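You operate a simulated robot arm through the tools that you are given. There is no shell and no other tool.

The job below is to be done with a simulated robot arm. You get a single attempt, and the scene is never put back.

TASK
Put things in order on the island top. At the end: the square tin (marked "No. 7") from the island top stands where the clear bottle stood; the sample beaker (marked "MUD") is on the grip tray; the clear bottle stands where the sample beaker stood; the delta beaker stands where the dark band can stood; the dark band can stands where the square tin stood; whatever was shut is shut again. Leave all else as you found it, and nothing knocked over. Set down upright: sample beaker.

Only the result counts: the job must be done as asked and must still hold three seconds after the hand-in. Knocking over, shifting, dropping, spilling or breaking anything else fails it.

THE ROBOT
A 7-joint arm with a two-finger parallel gripper, fixed in place. Base frame: the origin is at the foot of the arm, x ahead of it, y to its left, z up; the work surface is at about z = 0. Lengths are in m, angles in rad, forces in N, time in s.
With the tool pointing down near the work surface it reaches from about 0.22 to 0.58 m from the base axis. Its first joint turns from -1.152 to 1.152 rad. Payload 2.5 kg.
The TCP is the grasp point between the finger pads, 0.023 m short of the fingertips. In the tool frame z runs along the fingers and y along their closing line. The gripper opens to 0.094 m. The fingers are 0.038 m wide and 0.01 m thick; the gripper's body (0.054 by 0.096 m) begins 0.039 m behind the TCP.
Orientation is that of the tool frame in the base frame, as a unit quaternion [w, x, y, z]. With the fingers straight down and closing along the base's y, the tool's x points along the base's -x, its y along +y and its z along -z.

THE INTERFACE
- The arm moves only by the tool apply_moves. Its argument "rows" is a list of rows, each an object (a shift or turn left out is 0, a gripper value left out holds the last) with "linear": the shift along the tool's x, y, z in m, a list of three; "rotation": the turn, a rotation vector about the tool's x, y, z in rad, a list of three; "grip": the gripper command, from -1 (fully open) to 1 (shut), values between in proportion. In form: [{"linear": [dx, dy, dz], "rotation": [ax, ay, az], "grip": grip}, ...]. A call has 1 to 20 rows; each row shifts and turns the commanded pose from where the row before left it, along the tool's axes as they then stand. Rows are played at 5 a second. More than 0.05 m and 0.15 rad between two rows, or a gripper value outside its range, and nothing of the call is played. Where a pose cannot be reached the arm comes as near as it can. A force on the tool above 40 N (or 10 N above the force at the start of the call, whichever is more), or a blocked arm, ends the call early, and 0.2 s more pass. Each finger travels about 0.108 m/s and halts on what it meets, pressing with about 44 N; the grip force reading is that of the motor and also rises with nothing between the fingers. The clock runs only during rows and for 0.2 s after the last one: add rows that do not move to give the fingers time. It gives the time, the measured TCP pose, the force on the tool (base axes), the opening and the grip force at its end, in the units of the frame above (readings bear some noise), with the torque about the TCP (base axes, N m) and any sound that the robot's microphone picked up.
- Cameras (640 x 400 px; columns grow to the right, rows downward): "scene" is fixed at [0.122, -0.4065, 0.5535]; the picture's right is [0.83, -0.56, 0.00], its down [-0.26, -0.40, -0.88] and it looks along [0.49, 0.73, -0.48] (base axes); focal length 343 px, centre (320, 200). "wrist" rides on the gripper at [0.086, 0.016, -0.074] in the tool frame; the picture's right is [-0.18, 0.98, 0.00], its down [-0.58, -0.11, -0.81] and it looks along [-0.79, -0.15, 0.59] (tool axes); focal length 243 px, centre (320, 200). There is no depth. A picture from a camera that has moved, and an enlarged one, comes with that camera's place and axes in the base frame and with its lens.
- snapshot(camera): a new picture of that camera. No time passes.
- close_up(camera, box): a new picture of the part [left, top, right, bottom] of that camera's present view, enlarged. No time passes.
- close_job(): hands the job in; it is judged then, once.

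Places have to be worked out from the pictures, the camera data and where the tool is seen. Open the gripper and draw the arm clear of the work before you hand the job in, unless the task says otherwise.

The tools are called after "Request:" as name(argument=value, ...) on one line, values as JSON. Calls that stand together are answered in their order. apply_moves: Moves the arm, as the interface text tells. Its arguments: {"type":"object","properties":{"rows":{"type":"array"}},"required":["rows"]} The other tools are called the same way: snapshot (camera) takes a picture; close_up (camera, box) takes an enlarged picture of a part of a camera's view; close_job () hands the job in.

At the start:

```text
clock: 0.0
position: [0.3064, 0.1187, 0.3563]
orientation: [0.001, 0.001, 1.0, 0.0]
wrist_force: [-0.3, 0.5, -0.4]
moment: [-0.02, -0.01, 0.01]
finger_gap: 0.0938
grasp_force: 0.0
```

scene: 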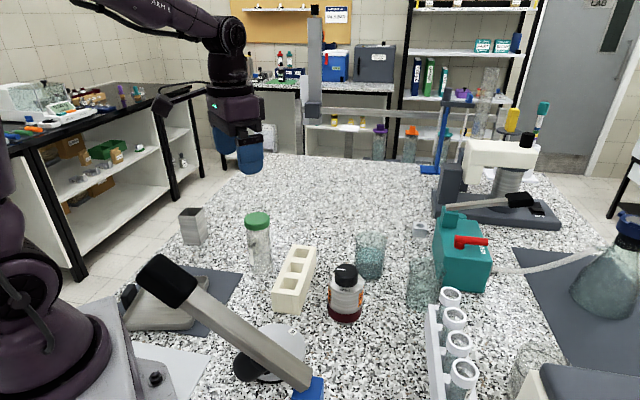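
wrist: 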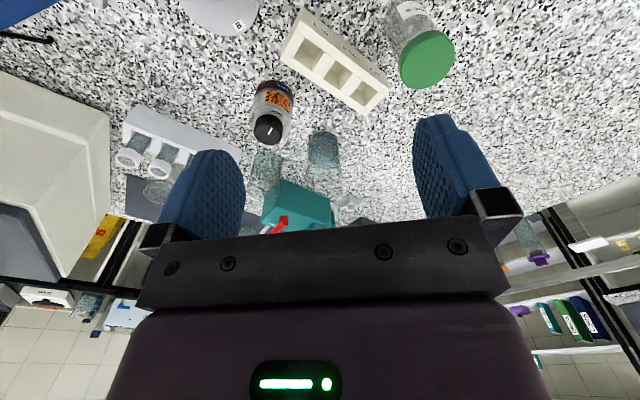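

I start by looking closely at the scene to identify every object and its markings.

Request:
close_up(camera="scene", box=[160, 180, 400, 330])

Request:
close_up(camera="scene", box=[320, 180, 640, 400])

Request:
close_up(camera="scene", box=[80, 240, 340, 400])

Request:
close_up(camera="wrist", box=[100, 0, 480, 240])

```text
2.67 times, centred on (280, 255) of scene
camera zoom: at [0.122, -0.4065, 0.5535], right [0.83, -0.56, 0.0], down [-0.26, -0.4, -0.88], along [0.49, 0.73, -0.48], focal length 914 px, centre (427, 53)
```

zoom: 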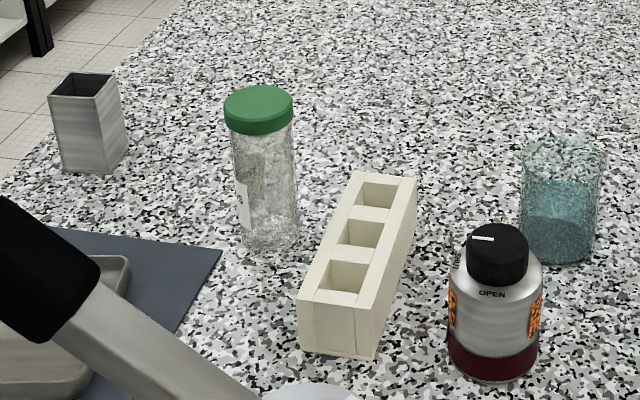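

```text
1.82 times, centred on (480, 290) of scene
camera zoom: at [0.122, -0.4065, 0.5535], right [0.83, -0.56, 0.0], down [-0.26, -0.4, -0.88], along [0.49, 0.73, -0.48], focal length 623 px, centre (29, 36)
```

zoom: 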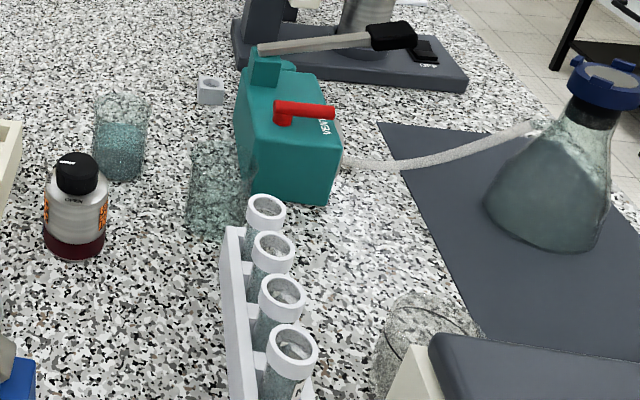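

```text
2.46 times, centred on (210, 320) of scene
camera zoom: at [0.122, -0.4065, 0.5535], right [0.83, -0.56, 0.0], down [-0.26, -0.4, -0.88], along [0.49, 0.73, -0.48], focal length 844 px, centre (591, -95)
```

zoom: 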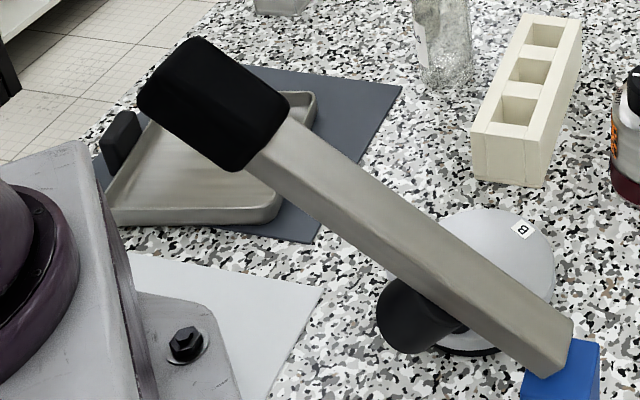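

```text
1.67 times, centred on (290, 120) of wrist
camera zoom: at [0.2196, 0.1342, 0.4314], right [0.18, 0.98, 0.0], down [0.58, -0.11, 0.81], along [0.79, -0.15, -0.59], focal length 404 px, centre (370, 333)
```

zoom: 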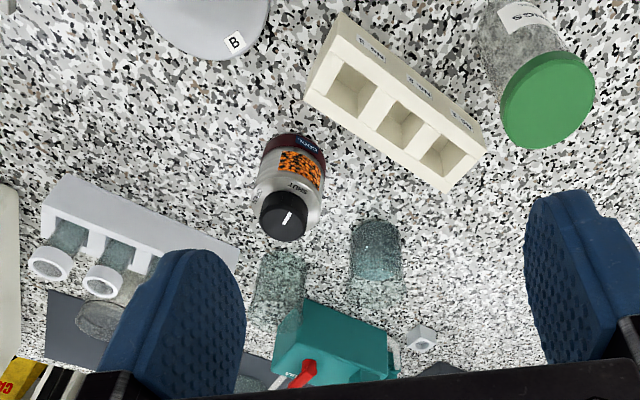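

The objects' markings are not yet readable, so I enlarge the beakers, the jar and the can in both views.

Request:
close_up(camera="wrist", box=[230, 60, 360, 240])

Request:
close_up(camera="scene", box=[345, 220, 465, 320])

Request:
close_up(camera="scene", box=[165, 195, 285, 285])

Request:
close_up(camera="scene", box=[480, 310, 640, 400])

Request:
close_up(camera="wrist", box=[360, 0, 480, 100])

Request:
close_up(camera="scene", box=[300, 0, 460, 190])

```text
2.22 times, centred on (295, 150) of wrist
camera zoom: at [0.2196, 0.1342, 0.4314], right [0.18, 0.98, 0.0], down [0.58, -0.11, 0.81], along [0.79, -0.15, -0.59], focal length 539 px, centre (376, 311)
```

zoom: 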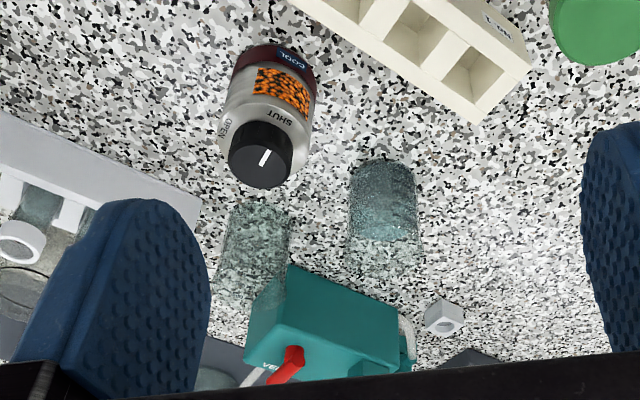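

```text
4.00 times, centred on (405, 270) of scene
camera zoom: at [0.122, -0.4065, 0.5535], right [0.83, -0.56, 0.0], down [-0.26, -0.4, -0.88], along [0.49, 0.73, -0.48], focal length 1372 px, centre (-20, -80)
```

zoom: 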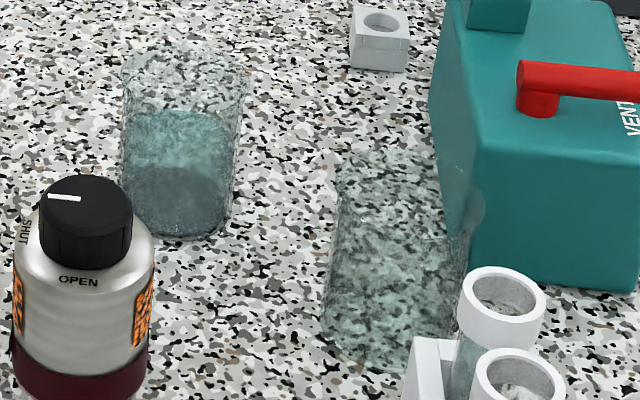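

```text
4.44 times, centred on (225, 240) of scene
camera zoom: at [0.122, -0.4065, 0.5535], right [0.83, -0.56, 0.0], down [-0.26, -0.4, -0.88], along [0.49, 0.73, -0.48], focal length 1524 px, centre (742, 22)
```

zoom: 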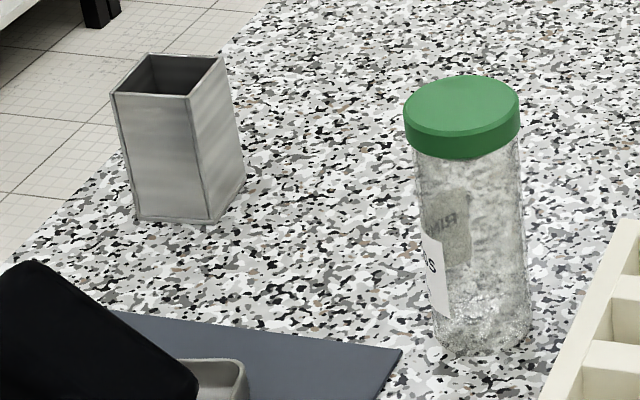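

```text
4.00 times, centred on (560, 355) of scene
camera zoom: at [0.122, -0.4065, 0.5535], right [0.83, -0.56, 0.0], down [-0.26, -0.4, -0.88], along [0.49, 0.73, -0.48], focal length 1372 px, centre (-640, -420)
```

zoom: 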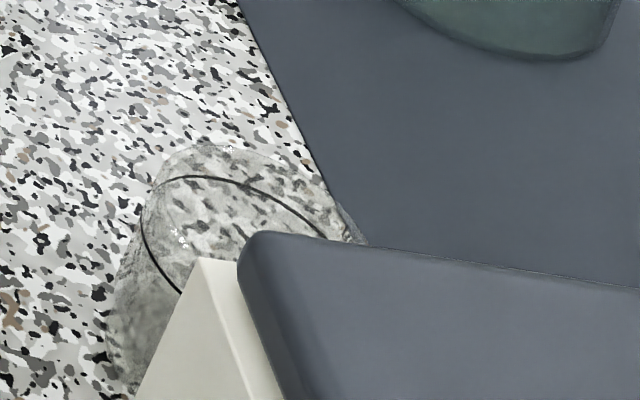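

```text
4.00 times, centred on (420, 50) of wrist
camera zoom: at [0.2196, 0.1342, 0.4314], right [0.18, 0.98, 0.0], down [0.58, -0.11, 0.81], along [0.79, -0.15, -0.59], focal length 970 px, centre (-80, 800)
```

zoom: 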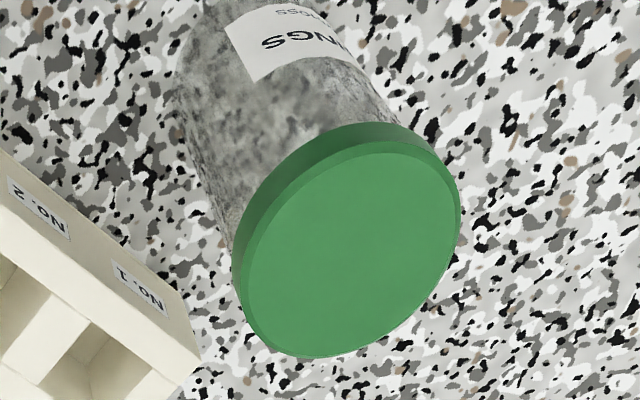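

```text
2.11 times, centred on (380, 95) of scene
camera zoom: at [0.122, -0.4065, 0.5535], right [0.83, -0.56, 0.0], down [-0.26, -0.4, -0.88], along [0.49, 0.73, -0.48], focal length 722 px, centre (194, 421)
```

zoom: 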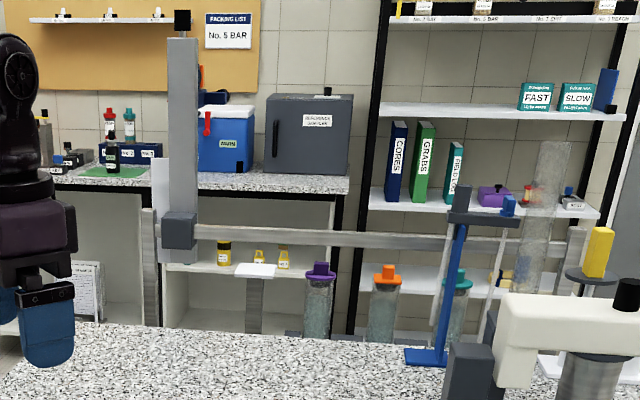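

The wrist picture is upside down (its "down" is world up) and most markings face away. I yaw the hand by −1.5 rad at its present height so that the wrist camera looks to the left side.

Request:
apply_moves(rows=[{"rotation": [0, 0, -0.15]}, {"rotation": [0, 0, -0.15]}, {"rotation": [0, 0, -0.15]}, {"rotation": [0, 0, -0.15]}, {"rotation": [0, 0, -0.15]}, {"rotation": [0, 0, -0.15]}, {"rotation": [0, 0, -0.15]}, {"rotation": [0, 0, -0.15]}, {"rotation": [0, 0, -0.15]}, {"rotation": [0, 0, -0.15]}, {}])

Request:
snapshot(camera="wrist")

Request:
snapshot(camera="scene")

```text
clock: 2.4
position: [0.3072, 0.1182, 0.3561]
orientation: [0.001, -0.682, 0.732, 0.0]
wrist_force: [-0.1, -0.5, 0.4]
moment: [0.02, 0.0, -0.01]
finger_gap: 0.094
grasp_force: 0.0
```

```text
taken
camera wrist: at [0.2842, 0.0324, 0.4314], right [-0.97, 0.25, 0.0], down [0.15, 0.57, 0.81], along [0.2, 0.78, -0.59], focal length 243 px, centre (320, 200)
```

wrist: 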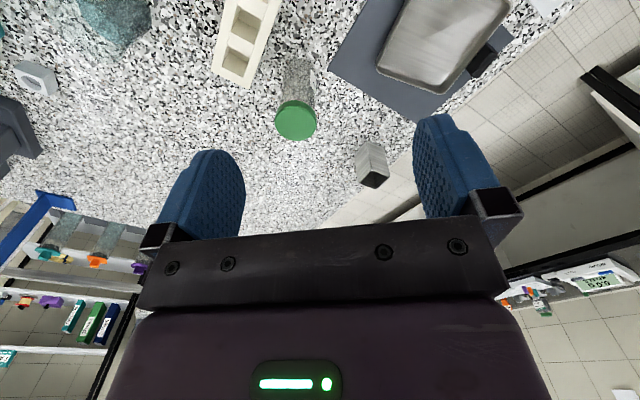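

```text
taken
```

scene: 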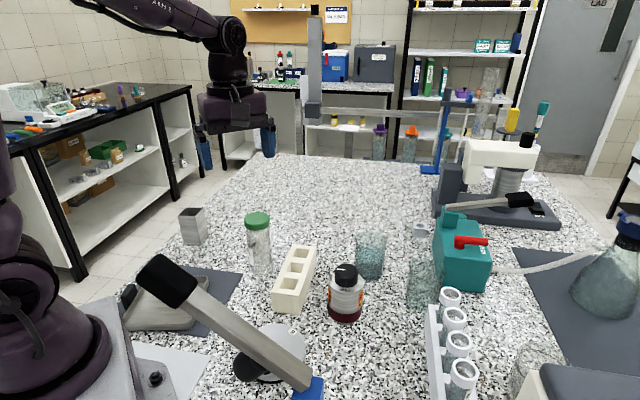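

Now the tray, tin and jar are in the wrist view. I enlarge them to read the markings.

Request:
close_up(camera="wrist", box=[200, 0, 340, 150])

Request:
close_up(camera="wrist", box=[320, 0, 540, 200])

Request:
close_up(camera="wrist", box=[340, 130, 410, 200])

Request:
close_up(camera="wrist", box=[0, 0, 220, 140])

```text
2.67 times, centred on (270, 75) of wrist
camera zoom: at [0.2842, 0.0324, 0.4314], right [-0.97, 0.25, 0.0], down [0.15, 0.57, 0.81], along [0.2, 0.78, -0.59], focal length 647 px, centre (453, 533)
```

zoom: 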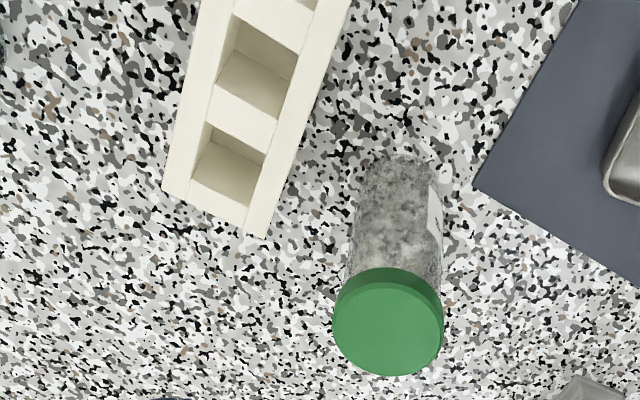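

```text
2.00 times, centred on (430, 100) of wrist
camera zoom: at [0.2842, 0.0324, 0.4314], right [-0.97, 0.25, 0.0], down [0.15, 0.57, 0.81], along [0.2, 0.78, -0.59], focal length 485 px, centre (100, 400)
```

zoom: 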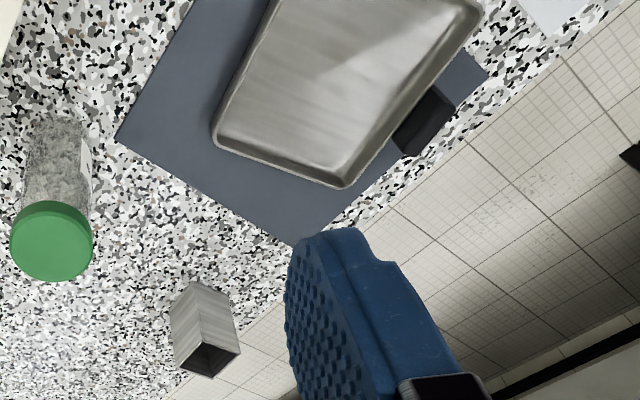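

```text
5.71 times, centred on (375, 165) of wrist
camera zoom: at [0.2842, 0.0324, 0.4314], right [-0.97, 0.25, 0.0], down [0.15, 0.57, 0.81], along [0.2, 0.78, -0.59], focal length 1386 px, centre (6, 400)
```

zoom: 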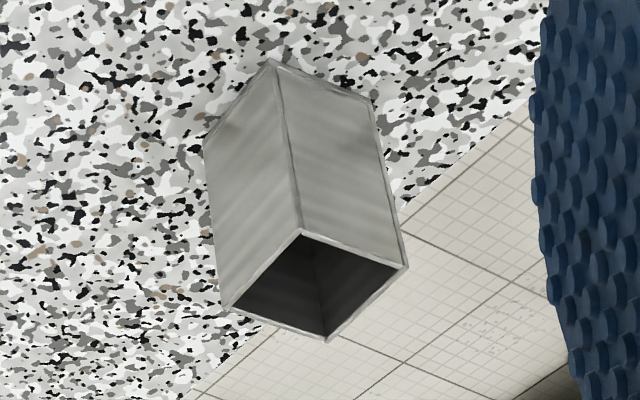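

```text
2.86 times, centred on (110, 70) of wrist
camera zoom: at [0.2842, 0.0324, 0.4314], right [-0.97, 0.25, 0.0], down [0.15, 0.57, 0.81], along [0.2, 0.78, -0.59], focal length 693 px, centre (920, 571)
```

zoom: 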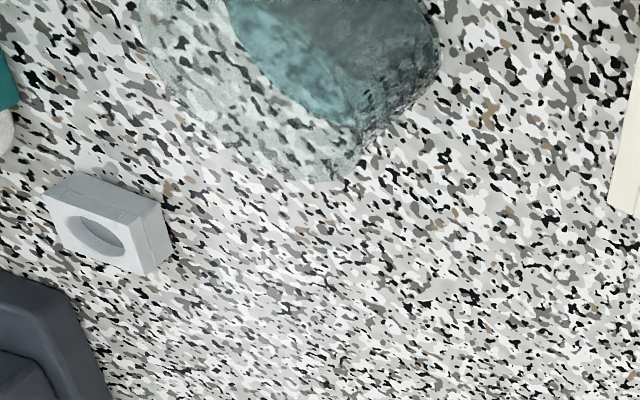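

The tin shows no label on the two faces seen here, and the tray on the dark mat has a black grip. I turn the hand back and on to the other side to view the right half.

Request:
apply_moves(rows=[{"rotation": [0, 0, 0.15]}, {"rotation": [0, 0, 0.15]}, {"rotation": [0, 0, 0.15]}, {"rotation": [0, 0, 0.15]}, {"rotation": [0, 0, 0.15]}, {"rotation": [0, 0, 0.15]}, {"rotation": [0, 0, 0.15]}, {"rotation": [0, 0, 0.15]}, {"rotation": [0, 0, 0.15]}, {"rotation": [0, 0, 0.15]}, {"rotation": [0, 0, 0.15]}, {"rotation": [0, 0, 0.15]}, {"rotation": [0, 0, 0.15]}, {"rotation": [0, 0, 0.15]}, {"rotation": [0, 0, 0.15]}, {"rotation": [0, 0, 0.15]}, {"rotation": [0, 0, 0.15]}, {"rotation": [0, 0, 0.15]}, {}, {}])

Request:
snapshot(camera="wrist")

```text
clock: 6.6
position: [0.3069, 0.1201, 0.3571]
orientation: [0.001, 0.565, 0.825, 0.001]
wrist_force: [-0.5, -0.2, -0.8]
moment: [-0.02, 0.01, 0.01]
finger_gap: 0.0936
grasp_force: 0.2
```

```text
taken
camera wrist: at [0.2901, 0.2045, 0.4318], right [0.98, 0.18, 0.0], down [0.11, -0.58, 0.81], along [0.15, -0.79, -0.59], focal length 243 px, centre (320, 200)
```

wrist: 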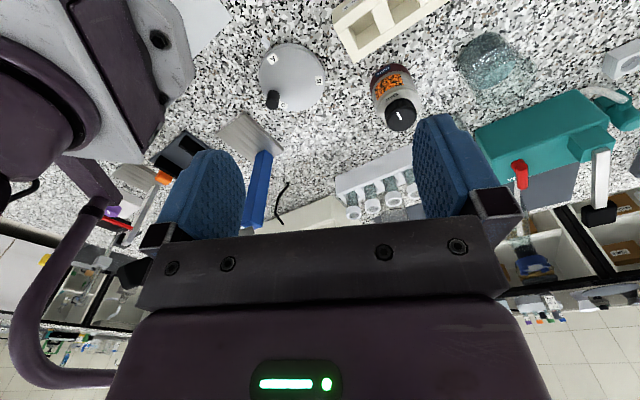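

I enlarge the parts of this view: the disc with letters, the lever device, the can and the beaker.

Request:
close_up(camera="wrist", box=[110, 0, 350, 220])

Request:
close_up(camera="wrist", box=[330, 0, 640, 220])

Request:
close_up(camera="wrist", box=[350, 50, 440, 140])

Request:
close_up(camera="wrist", box=[440, 10, 560, 110])

```text
1.82 times, centred on (230, 110) of wrist
camera zoom: at [0.2901, 0.2045, 0.4318], right [0.98, 0.18, 0.0], down [0.11, -0.58, 0.81], along [0.15, -0.79, -0.59], focal length 441 px, centre (484, 364)
```

zoom: 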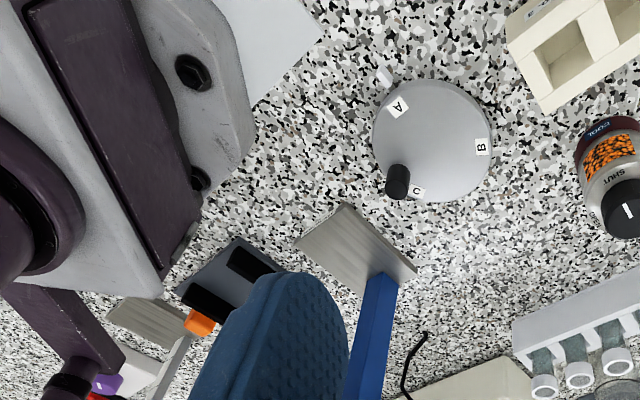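

```text
1.82 times, centred on (485, 110) of wrist
camera zoom: at [0.2901, 0.2045, 0.4318], right [0.98, 0.18, 0.0], down [0.11, -0.58, 0.81], along [0.15, -0.79, -0.59], focal length 441 px, centre (20, 364)
```

zoom: 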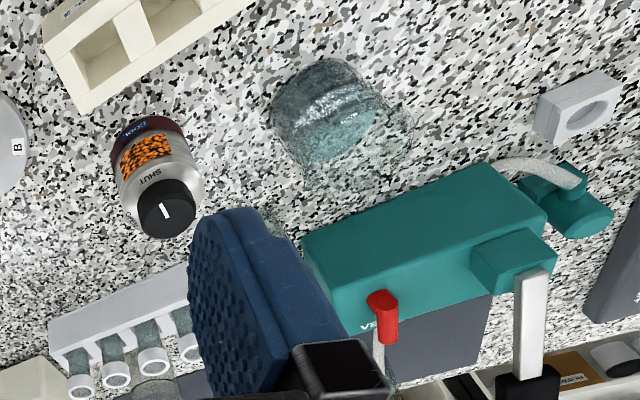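

```text
4.44 times, centred on (395, 95) of wrist
camera zoom: at [0.2901, 0.2045, 0.4318], right [0.98, 0.18, 0.0], down [0.11, -0.58, 0.81], along [0.15, -0.79, -0.59], focal length 1078 px, centre (-13, 667)
```

zoom: 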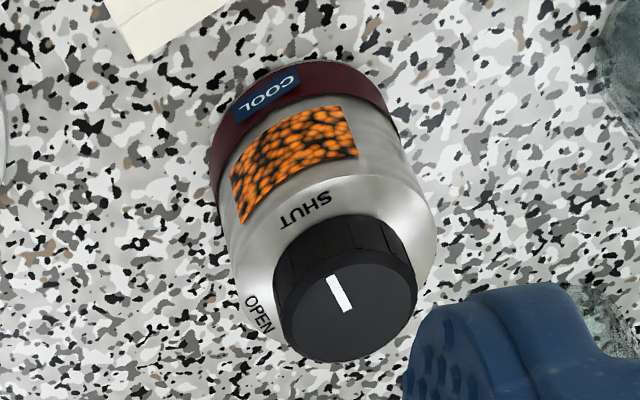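

```text
4.00 times, centred on (500, 60) of wrist
camera zoom: at [0.2901, 0.2045, 0.4318], right [0.98, 0.18, 0.0], down [0.11, -0.58, 0.81], along [0.15, -0.79, -0.59], focal length 970 px, centre (-400, 760)
```

zoom: 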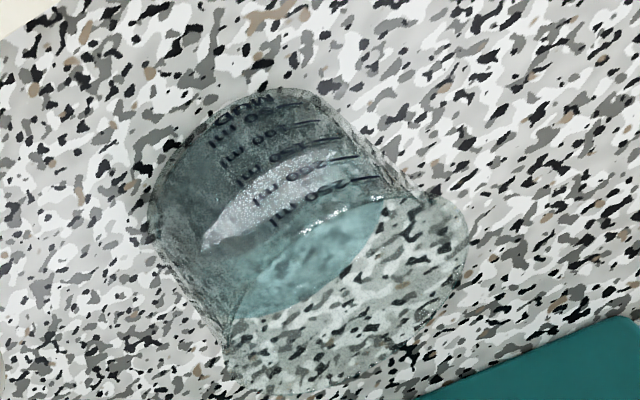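

Beaker 1 carries "MUD" (mirror-written through the glass), so it is the sample beaker; the can has a dark red band and a SHUT/OPEN cap. The lever/blue post device is behind a finger, so I yaw a bit further to see it.

Request:
apply_moves(rows=[{"rotation": [0, 0, 0.15]}, {"rotation": [0, 0, 0.15]}, {"rotation": [0, 0, 0.15]}, {}])

Request:
snapshot(camera="wrist")

```text
clock: 7.6
position: [0.3056, 0.1196, 0.3564]
orientation: [0.0, 0.735, 0.678, 0.0]
wrist_force: [0.0, 1.3, 0.2]
moment: [-0.01, -0.01, -0.02]
finger_gap: 0.0939
grasp_force: 0.1
```

```text
taken
camera wrist: at [0.3289, 0.2031, 0.4309], right [0.96, -0.26, 0.0], down [-0.16, -0.57, 0.81], along [-0.21, -0.78, -0.59], focal length 243 px, centre (320, 200)
```

wrist: 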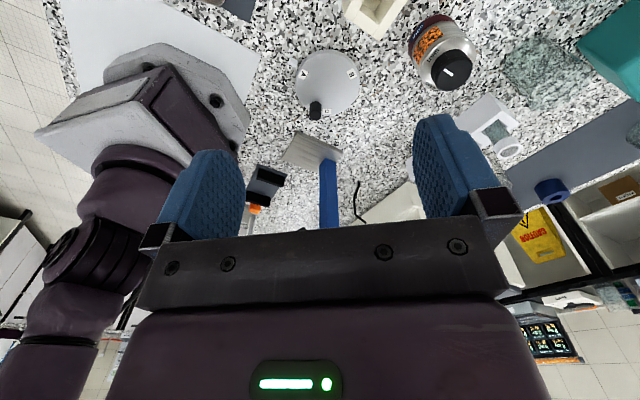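

I enlarge the middle of this view around the blue post and the lettered disc.

Request:
close_up(camera="wrist", box=[230, 30, 410, 240])

Request:
close_up(camera="wrist", box=[400, 0, 640, 180])

Request:
close_up(camera="scene", box=[100, 240, 340, 400])

```text
1.90 times, centred on (320, 135) of wrist
camera zoom: at [0.3289, 0.2031, 0.4309], right [0.96, -0.26, 0.0], down [-0.16, -0.57, 0.81], along [-0.21, -0.78, -0.59], focal length 462 px, centre (320, 324)
```

zoom: 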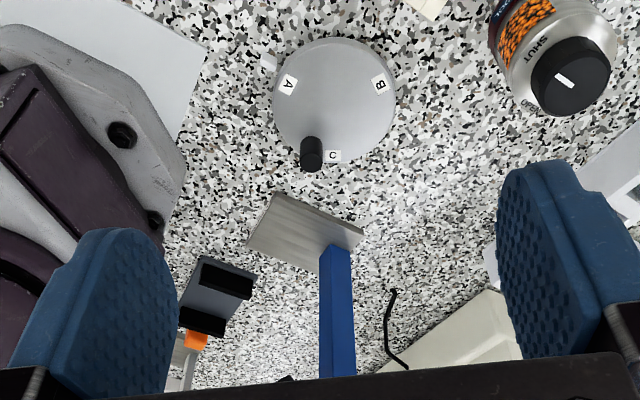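

```text
2.22 times, centred on (520, 90) of wrist
camera zoom: at [0.3289, 0.2031, 0.4309], right [0.96, -0.26, 0.0], down [-0.16, -0.57, 0.81], along [-0.21, -0.78, -0.59], focal length 539 px, centre (-124, 444)
```

zoom: 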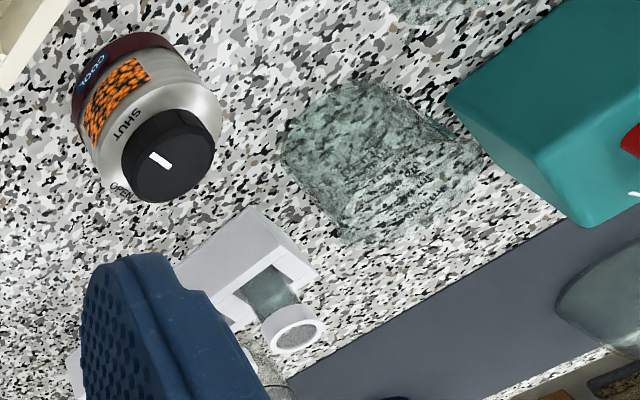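

```text
2.50 times, centred on (220, 320) of scene
camera zoom: at [0.122, -0.4065, 0.5535], right [0.83, -0.56, 0.0], down [-0.26, -0.4, -0.88], along [0.49, 0.73, -0.48], focal length 857 px, centre (570, -100)
```

zoom: 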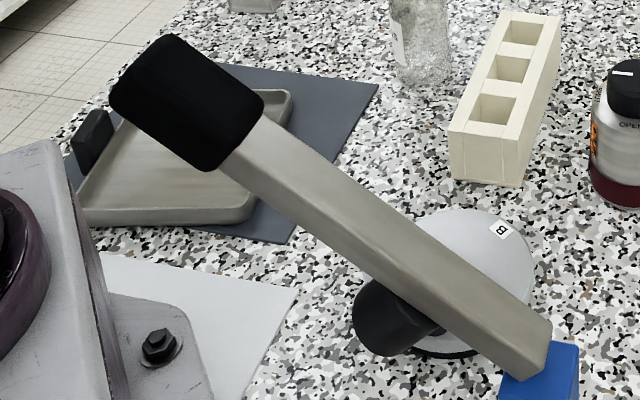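

The blue post stands near (0.24, −0.21) and rises above z≈0.2; the bar on it is hidden behind the hand. I raise and shift the hand to see it better.

Request:
apply_moves(rows=[{"linear": [0.03, 0.015, -0.03]}, {"linear": [0.03, 0.015, -0.03]}, {"linear": [0.02, 0.015, -0.03]}, {"linear": [0, 0, -0.02]}, {}, {}])

Request:
snapshot(camera="wrist")

```text
clock: 9.0
position: [0.3583, 0.1958, 0.4647]
orientation: [0.0, 0.734, 0.679, -0.001]
wrist_force: [-0.7, 0.3, -0.2]
moment: [-0.01, -0.01, 0.05]
finger_gap: 0.094
grasp_force: 0.1
```

```text
taken
camera wrist: at [0.38, 0.2799, 0.5394], right [0.97, -0.26, 0.0], down [-0.15, -0.57, 0.81], along [-0.21, -0.78, -0.59], focal length 243 px, centre (320, 200)
```

wrist: 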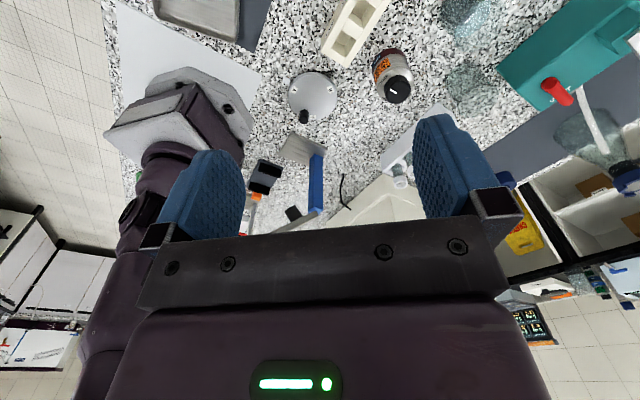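

Request:
close_up(camera="wrist", box=[230, 60, 420, 240])

Request:
close_up(camera="wrist", box=[420, 0, 580, 120])

Request:
close_up(camera="wrist", box=[100, 0, 300, 140])

```text
2.22 times, centred on (325, 150) of wrist
camera zoom: at [0.38, 0.2799, 0.5394], right [0.97, -0.26, 0.0], down [-0.15, -0.57, 0.81], along [-0.21, -0.78, -0.59], focal length 539 px, centre (309, 311)
```

zoom: 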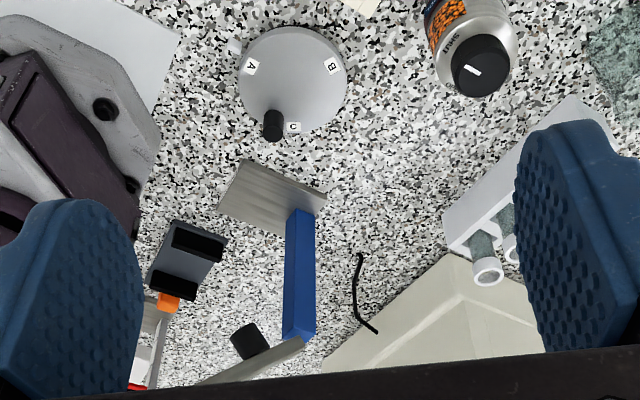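

```text
3.33 times, centred on (500, 60) of wrist
camera zoom: at [0.38, 0.2799, 0.5394], right [0.97, -0.26, 0.0], down [-0.15, -0.57, 0.81], along [-0.21, -0.78, -0.59], focal length 809 px, centre (-280, 667)
```

zoom: 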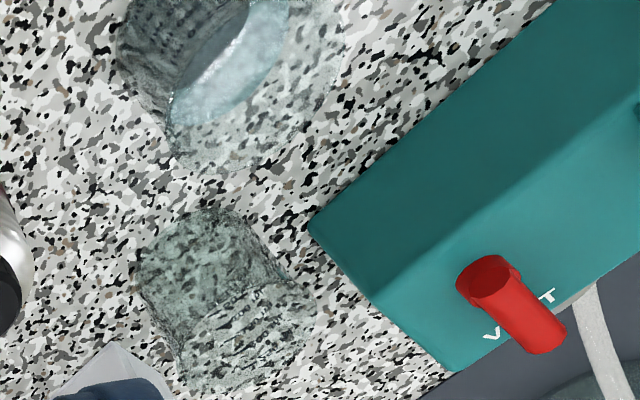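

```text
2.86 times, centred on (200, 70) of wrist
camera zoom: at [0.38, 0.2799, 0.5394], right [0.97, -0.26, 0.0], down [-0.15, -0.57, 0.81], along [-0.21, -0.78, -0.59], focal length 693 px, centre (663, 571)
```

zoom: 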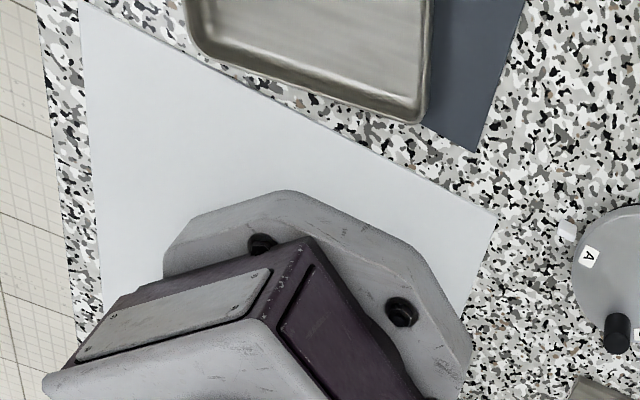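

The bar is a lever on the post, sloping up toward the base from about (0.24,−0.21,0.21) to (0.14,−0.11,0.32); I must keep clear of it. Next I look at the greenish beaker next to the pump from the scene camera for its marking.

Request:
close_up(camera="scene", box=[395, 250, 455, 315])

Request:
close_up(camera="scene", box=[345, 225, 400, 285])

Request:
close_up(camera="wrist", box=[435, 40, 520, 120])

Request:
close_up(camera="scene", box=[235, 205, 290, 285])

```text
6.15 times, centred on (425, 282) of scene
camera zoom: at [0.122, -0.4065, 0.5535], right [0.83, -0.56, 0.0], down [-0.26, -0.4, -0.88], along [0.49, 0.73, -0.48], focal length 2110 px, centre (-326, -308)
```

zoom: 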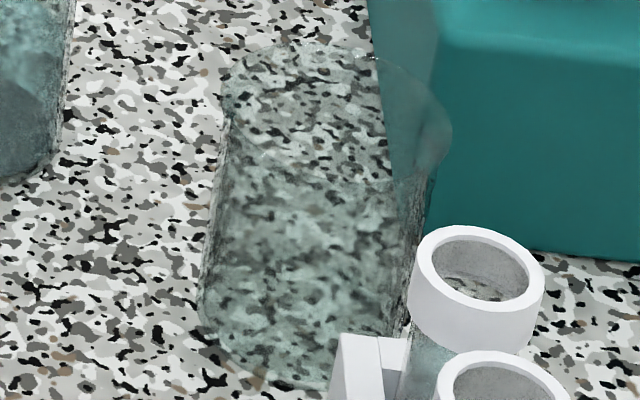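

```text
6.67 times, centred on (372, 255) of scene
camera zoom: at [0.122, -0.4065, 0.5535], right [0.83, -0.56, 0.0], down [-0.26, -0.4, -0.88], along [0.49, 0.73, -0.48], focal length 2286 px, centre (-30, -167)
```

zoom: 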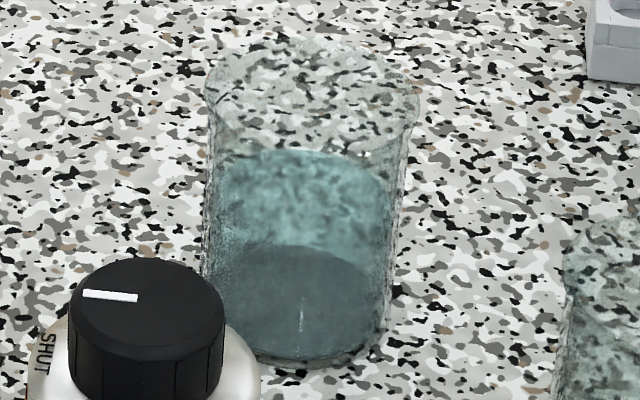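

```text
5.00 times, centred on (478, 80) of wrist
camera zoom: at [0.38, 0.2799, 0.5394], right [0.97, -0.26, 0.0], down [-0.15, -0.57, 0.81], along [-0.21, -0.78, -0.59], focal length 1213 px, centre (-468, 800)
```

zoom: 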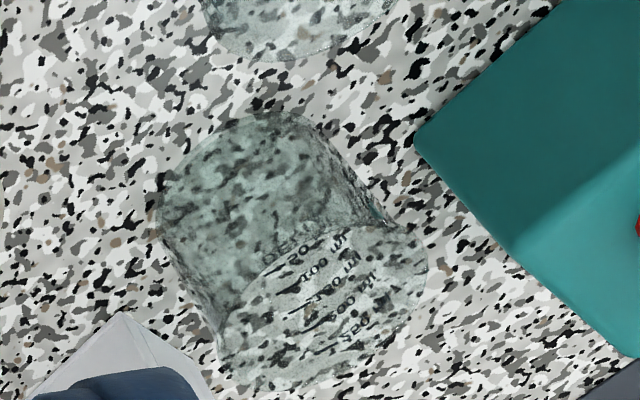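

```text
5.00 times, centred on (262, 245) of scene
camera zoom: at [0.122, -0.4065, 0.5535], right [0.83, -0.56, 0.0], down [-0.26, -0.4, -0.88], along [0.49, 0.73, -0.48], focal length 1714 px, centre (608, -25)
```

zoom: 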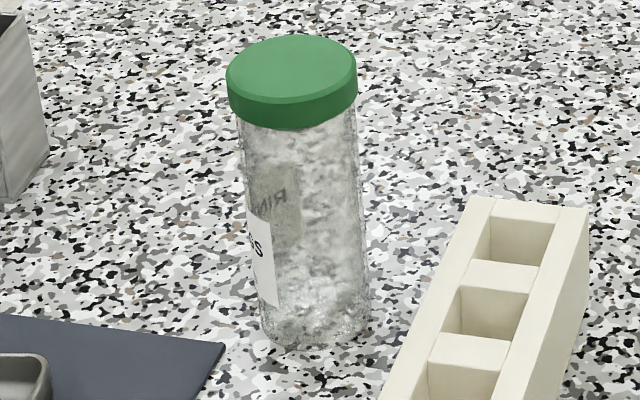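

The beaker by the pump reads "DEL…" (mirror-written), so it is the delta beaker at about (0.61, −0.07); the sample beaker is at about (0.583, 0.07), the bottle with the green lid at (0.37, 0.22), the tin at (0.27, 0.44), the can at (0.454, −0.01), the tray centred at about (0.155, 0.218). I turn the hand back to its straight yaw.

Request:
apply_moves(rows=[{"rotation": [0, 0, -0.15]}, {"rotation": [0, 0, -0.15]}, {"rotation": [0, 0, -0.15]}, {"rotation": [0, 0, -0.15]}, {"rotation": [0, 0, -0.15]}, {"rotation": [0, 0, -0.15]}, {"rotation": [0, 0, -0.15]}, {"rotation": [0, 0, -0.15]}, {"rotation": [0, 0, -0.15]}, {"rotation": [0, 0, -0.15]}, {"rotation": [0, 0, -0.15]}, {}])

Request:
snapshot(camera="wrist")

```text
clock: 11.6
position: [0.3574, 0.1939, 0.4666]
orientation: [-0.001, -0.001, 1.0, -0.001]
wrist_force: [-0.9, 0.5, -0.5]
moment: [-0.02, 0.04, 0.0]
finger_gap: 0.0937
grasp_force: 0.0
```

```text
taken
camera wrist: at [0.271, 0.2097, 0.5414], right [0.18, 0.98, 0.0], down [0.58, -0.11, 0.81], along [0.79, -0.15, -0.59], focal length 243 px, centre (320, 200)
```

wrist: 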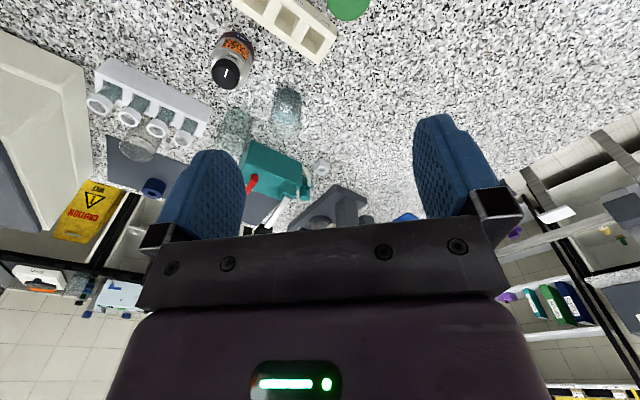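

Straight yaw is restored. I move to about (0.44, 0.07, 0.30) to view both beakers, the rack and the pump more closely.

Request:
apply_moves(rows=[{"linear": [-0.0166, -0.0248, 0.0334]}, {"linear": [-0.0166, -0.0248, 0.0334]}, {"linear": [-0.0166, -0.0248, 0.0334]}, {"linear": [-0.0166, -0.0248, 0.0334]}, {"linear": [-0.0166, -0.0248, 0.0334]}, {}, {}])

Request:
snapshot(camera="wrist")

Request:
close_up(camera="wrist", box=[180, 40, 420, 230])

Request:
snapshot(camera="scene")

```text
clock: 13.2
position: [0.4393, 0.0686, 0.2996]
orientation: [0.0, 0.0, 1.0, 0.0]
wrist_force: [-1.0, 0.0, 0.8]
moment: [0.01, -0.02, 0.0]
finger_gap: 0.0941
grasp_force: 0.1
```

```text
taken
camera wrist: at [0.3529, 0.0852, 0.3739], right [0.18, 0.98, 0.0], down [0.58, -0.11, 0.81], along [0.79, -0.15, -0.59], focal length 243 px, centre (320, 200)
```

wrist: 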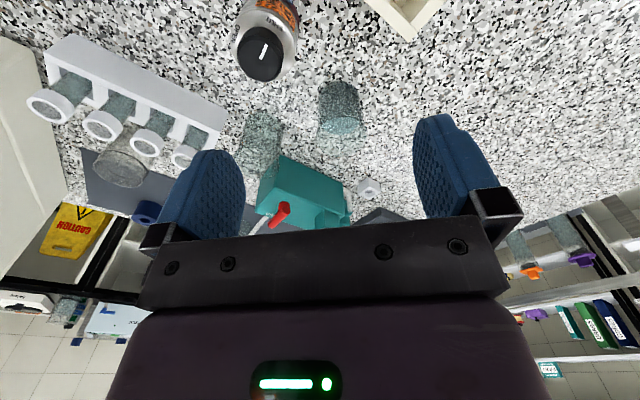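

```text
2.11 times, centred on (300, 135) of wrist
camera zoom: at [0.3529, 0.0852, 0.3739], right [0.18, 0.98, 0.0], down [0.58, -0.11, 0.81], along [0.79, -0.15, -0.59], focal length 511 px, centre (362, 337)
```

zoom: 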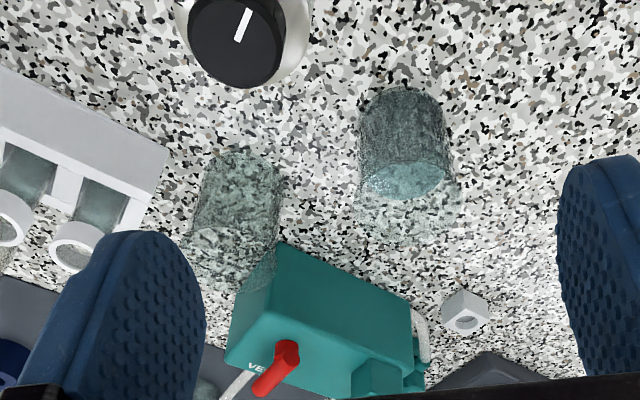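

```text
taken
```

scene: 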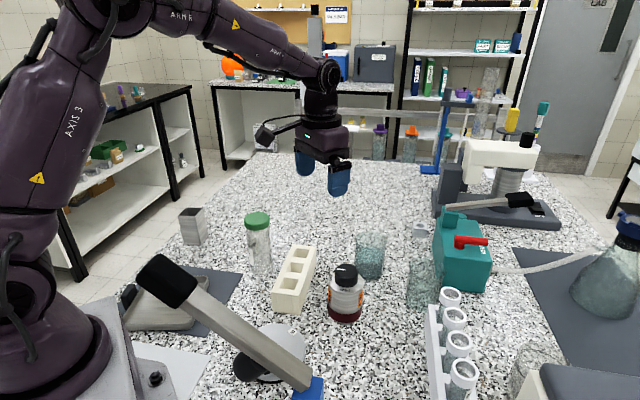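

From this view the sample beaker's base centre is about (0.578, 0.074) and the delta beaker's about (0.607, −0.068). I move above the sample beaker at z≈0.20 with the fingers open to check reach.

Request:
apply_moves(rows=[{"linear": [-0.028, 0.001, 0.02]}, {"linear": [-0.028, 0.001, 0.02]}, {"linear": [-0.028, 0.001, 0.02]}, {"linear": [-0.028, 0.001, 0.02]}, {"linear": [-0.028, 0.001, 0.02]}, {}, {}])

Request:
snapshot(camera="wrist")

Request:
snapshot(camera="scene")

```text
clock: 14.8
position: [0.5809, 0.0758, 0.2017]
orientation: [0.0, 0.0, 1.0, 0.0]
wrist_force: [-0.2, -0.2, -0.4]
moment: [-0.01, -0.03, -0.02]
finger_gap: 0.0942
grasp_force: 0.0
```

```text
taken
camera wrist: at [0.4935, 0.0906, 0.2761], right [0.18, 0.98, 0.0], down [0.58, -0.11, 0.81], along [0.79, -0.15, -0.59], focal length 243 px, centre (320, 200)
```

wrist: 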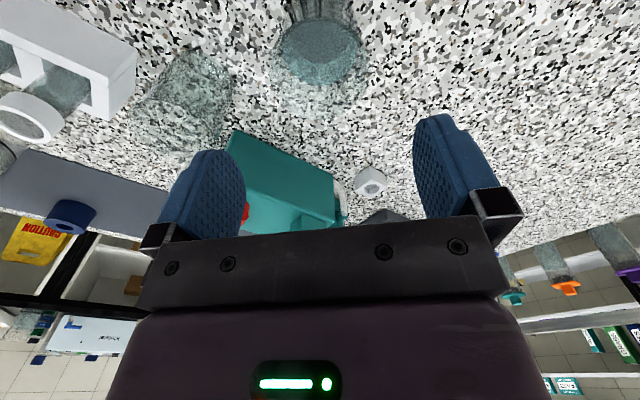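

```text
taken
```

scene: 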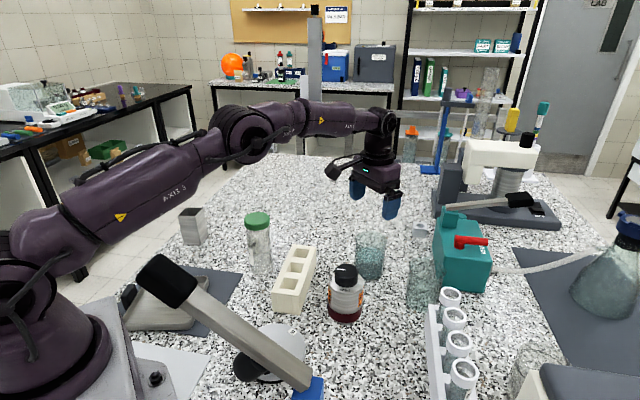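

The pose (0.581, 0.076, 0.202) was reached with the tool straight down. I enlarge the beaker to check its centring between the fingers.

Request:
close_up(camera="wrist", box=[230, 0, 410, 120])

Request:
close_up(camera="scene", box=[320, 120, 460, 300])

```text
3.33 times, centred on (320, 60) of wrist
camera zoom: at [0.4935, 0.0906, 0.2761], right [0.18, 0.98, 0.0], down [0.58, -0.11, 0.81], along [0.79, -0.15, -0.59], focal length 809 px, centre (320, 667)
```

zoom: 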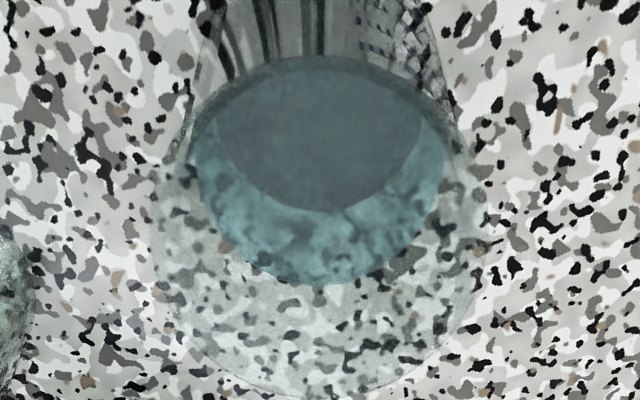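

```text
2.22 times, centred on (390, 210) of scene
camera zoom: at [0.122, -0.4065, 0.5535], right [0.83, -0.56, 0.0], down [-0.26, -0.4, -0.88], along [0.49, 0.73, -0.48], focal length 762 px, centre (164, 178)
```

zoom: 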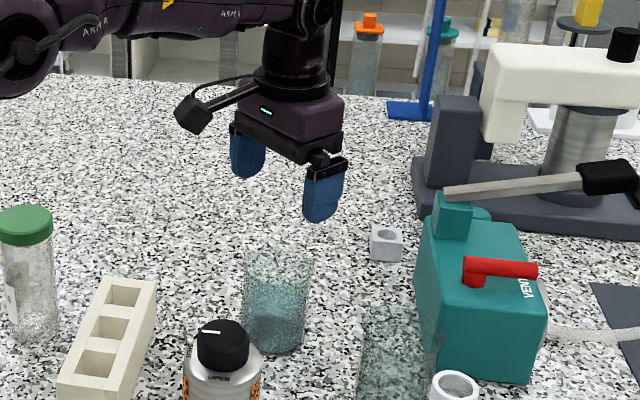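

The beaker's centre is about (0.581, 0.074), rim dia ≈0.074 and rim height ≈0.092; my fingers straddle it along y. I shift 2 mm in −y and descend to z≈0.064, so that the hand body stays above the rim.

Request:
apply_moves(rows=[{"linear": [0, -0.002, 0.03], "grip": -1}, {"linear": [0, 0, 0.03]}, {"linear": [0, 0, 0.03]}, {"linear": [0, 0, 0.025]}, {"linear": [0, 0, 0.023]}, {}, {}])

Request:
snapshot(camera="wrist")

Request:
close_up(camera="scene", box=[320, 180, 440, 300])

```text
clock: 16.4
position: [0.5813, 0.0749, 0.06]
orientation: [0.001, 0.001, 1.0, 0.0]
wrist_force: [0.1, -0.2, -0.2]
moment: [0.0, -0.04, -0.02]
finger_gap: 0.0937
grasp_force: 0.0
```

```text
taken
camera wrist: at [0.4943, 0.0905, 0.1355], right [0.18, 0.98, 0.0], down [0.58, -0.11, 0.81], along [0.79, -0.15, -0.59], focal length 243 px, centre (320, 200)
```

wrist: 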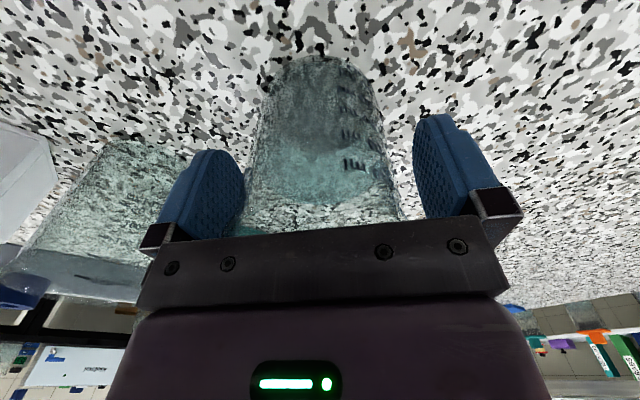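

```text
3.33 times, centred on (380, 240) of scene
camera zoom: at [0.122, -0.4065, 0.5535], right [0.83, -0.56, 0.0], down [-0.26, -0.4, -0.88], along [0.49, 0.73, -0.48], focal length 1143 px, centre (120, 67)
```

zoom: 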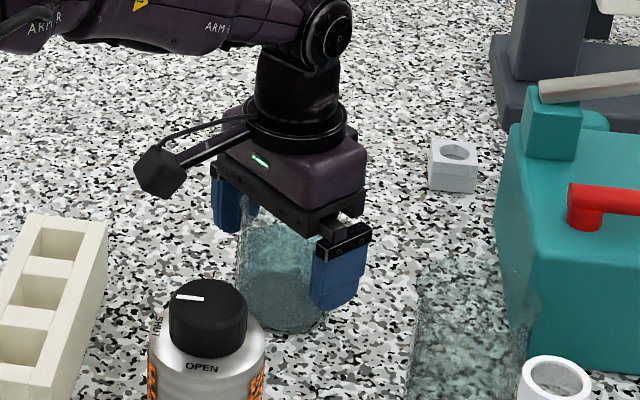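

The beaker stands centred between the pads (TCP projects to u≈320, beaker centre u≈320). I close gently in steps to just under the estimated glass diameter and read the force.

Request:
apply_moves(rows=[{"grip": -0.7}, {"grip": -0.5}, {"grip": -0.44}, {"grip": -0.4}, {}])

```text
clock: 17.6
position: [0.5809, 0.075, 0.0609]
orientation: [0.0, 0.0, 1.0, 0.0]
wrist_force: [-0.2, -0.2, -0.4]
moment: [-0.01, 0.02, 0.02]
finger_gap: 0.0658
grasp_force: 0.3
```

No contact yet at 0.066 m. I continue closing in small steps.

Request:
apply_moves(rows=[{"grip": -0.38}, {"grip": -0.36}, {"grip": -0.34}, {"grip": -0.32}, {}])

```text
clock: 18.8
position: [0.5815, 0.0744, 0.061]
orientation: [0.001, 0.001, 1.0, 0.0]
wrist_force: [0.8, 0.2, 0.6]
moment: [0.0, 0.0, -0.04]
finger_gap: 0.0655
grasp_force: 44.3
```

The fingers hold the beaker at 0.0655 m with 44 N. I lift slowly by 4 cm and check the load.

Request:
apply_moves(rows=[{"linear": [0, 0, -0.005], "grip": -0.25}, {"linear": [0, 0, -0.01]}, {"linear": [0, 0, -0.01]}, {"linear": [0, 0, -0.015]}, {}])

Request:
snapshot(camera="wrist")

Request:
close_up(camera="scene", box=[320, 160, 440, 300])

```text
clock: 20.0
position: [0.5808, 0.0735, 0.1006]
orientation: [-0.001, 0.0, 1.0, -0.001]
wrist_force: [0.3, 0.4, -2.2]
moment: [-0.01, 0.01, -0.01]
finger_gap: 0.0657
grasp_force: 44.4
```

```text
taken
camera wrist: at [0.4942, 0.0889, 0.1758], right [0.18, 0.98, 0.0], down [0.58, -0.11, 0.81], along [0.79, -0.15, -0.59], focal length 243 px, centre (320, 200)
```

wrist: 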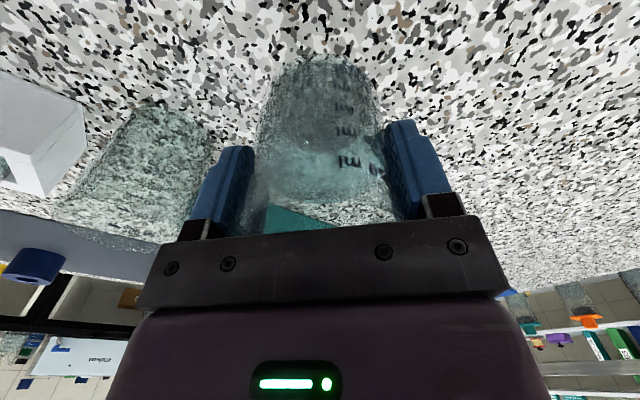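

```text
2.86 times, centred on (380, 230) of scene
camera zoom: at [0.122, -0.4065, 0.5535], right [0.83, -0.56, 0.0], down [-0.27, -0.4, -0.88], along [0.49, 0.73, -0.48], focal length 980 px, centre (149, 114)
```

zoom: 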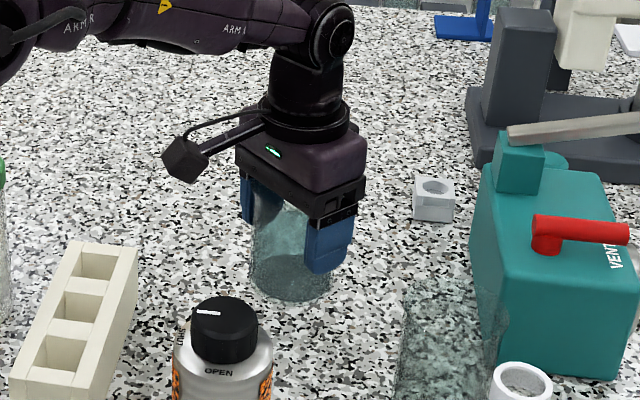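

The beaker is lifted, hanging upright with about 2 N load; its old place is about (0.581, 0.074). I raise it to z≈0.27 before crossing to the tray.

Request:
apply_moves(rows=[{"linear": [0, 0, -0.02]}, {"linear": [0, 0, -0.03]}, {"linear": [0, 0, -0.03]}, {"linear": [0, 0, -0.03]}, {"linear": [0, 0, -0.03]}, {"linear": [0, 0, -0.02]}, {"linear": [0, 0, -0.01]}, {}])

Request:
snapshot(camera="scene")

```text
clock: 21.8
position: [0.5799, 0.0727, 0.2721]
orientation: [0.0, 0.0, 1.0, 0.0]
wrist_force: [-0.4, -0.1, -3.1]
moment: [-0.04, 0.01, 0.03]
finger_gap: 0.0654
grasp_force: 44.0
```

```text
taken
```

scene: 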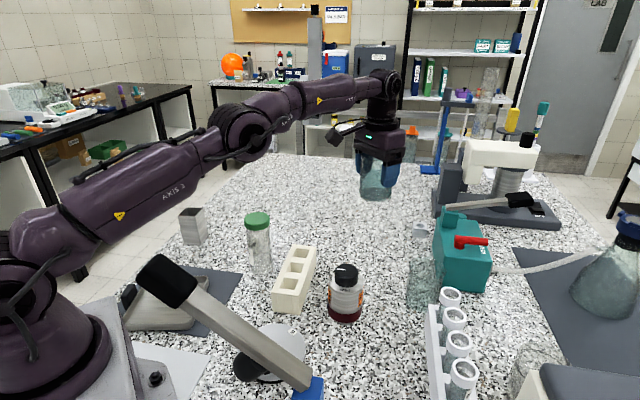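

Clear of everything at z≈0.27, I carry the beaker across to above the tray at about (0.165, 0.215), keeping it upright.

Request:
apply_moves(rows=[{"linear": [0.01, 0.003, 0]}, {"linear": [0.02, 0.007, 0]}, {"linear": [0.028, 0.0096, 0]}, {"linear": [0.028, 0.0096, 0]}, {"linear": [0.028, 0.0096, 0]}, {"linear": [0.028, 0.0096, 0]}, {"linear": [0.028, 0.0096, 0]}, {"linear": [0.028, 0.0096, 0]}, {"linear": [0.028, 0.0096, 0]}, {"linear": [0.028, 0.0096, 0]}, {"linear": [0.028, 0.0096, 0]}, {"linear": [0.028, 0.0096, 0]}, {"linear": [0.028, 0.0096, 0]}, {"linear": [0.028, 0.0096, 0]}, {"linear": [0.028, 0.0096, 0]}, {"linear": [0.014, 0.0048, 0]}, {"linear": [0.007, 0.0024, 0]}, {}, {}])

Request:
snapshot(camera="wrist")

Request:
snapshot(camera="scene")

```text
clock: 25.8
position: [0.1647, 0.2159, 0.2709]
orientation: [0.0, 0.0, 1.0, 0.0]
wrist_force: [0.7, 0.2, -2.0]
moment: [0.02, 0.02, -0.04]
finger_gap: 0.0654
grasp_force: 44.0
```

```text
taken
camera wrist: at [0.0776, 0.2312, 0.3463], right [0.18, 0.98, 0.0], down [0.58, -0.11, 0.81], along [0.79, -0.15, -0.59], focal length 243 px, centre (320, 200)
```

wrist: 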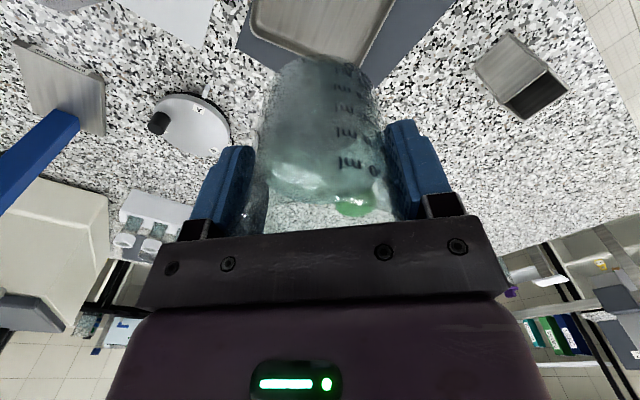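

```text
taken
```

scene: 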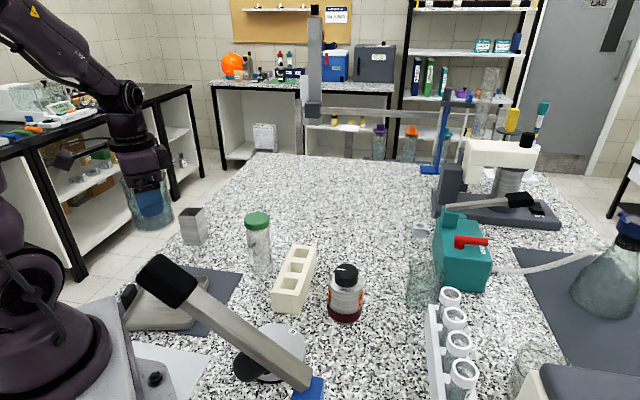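

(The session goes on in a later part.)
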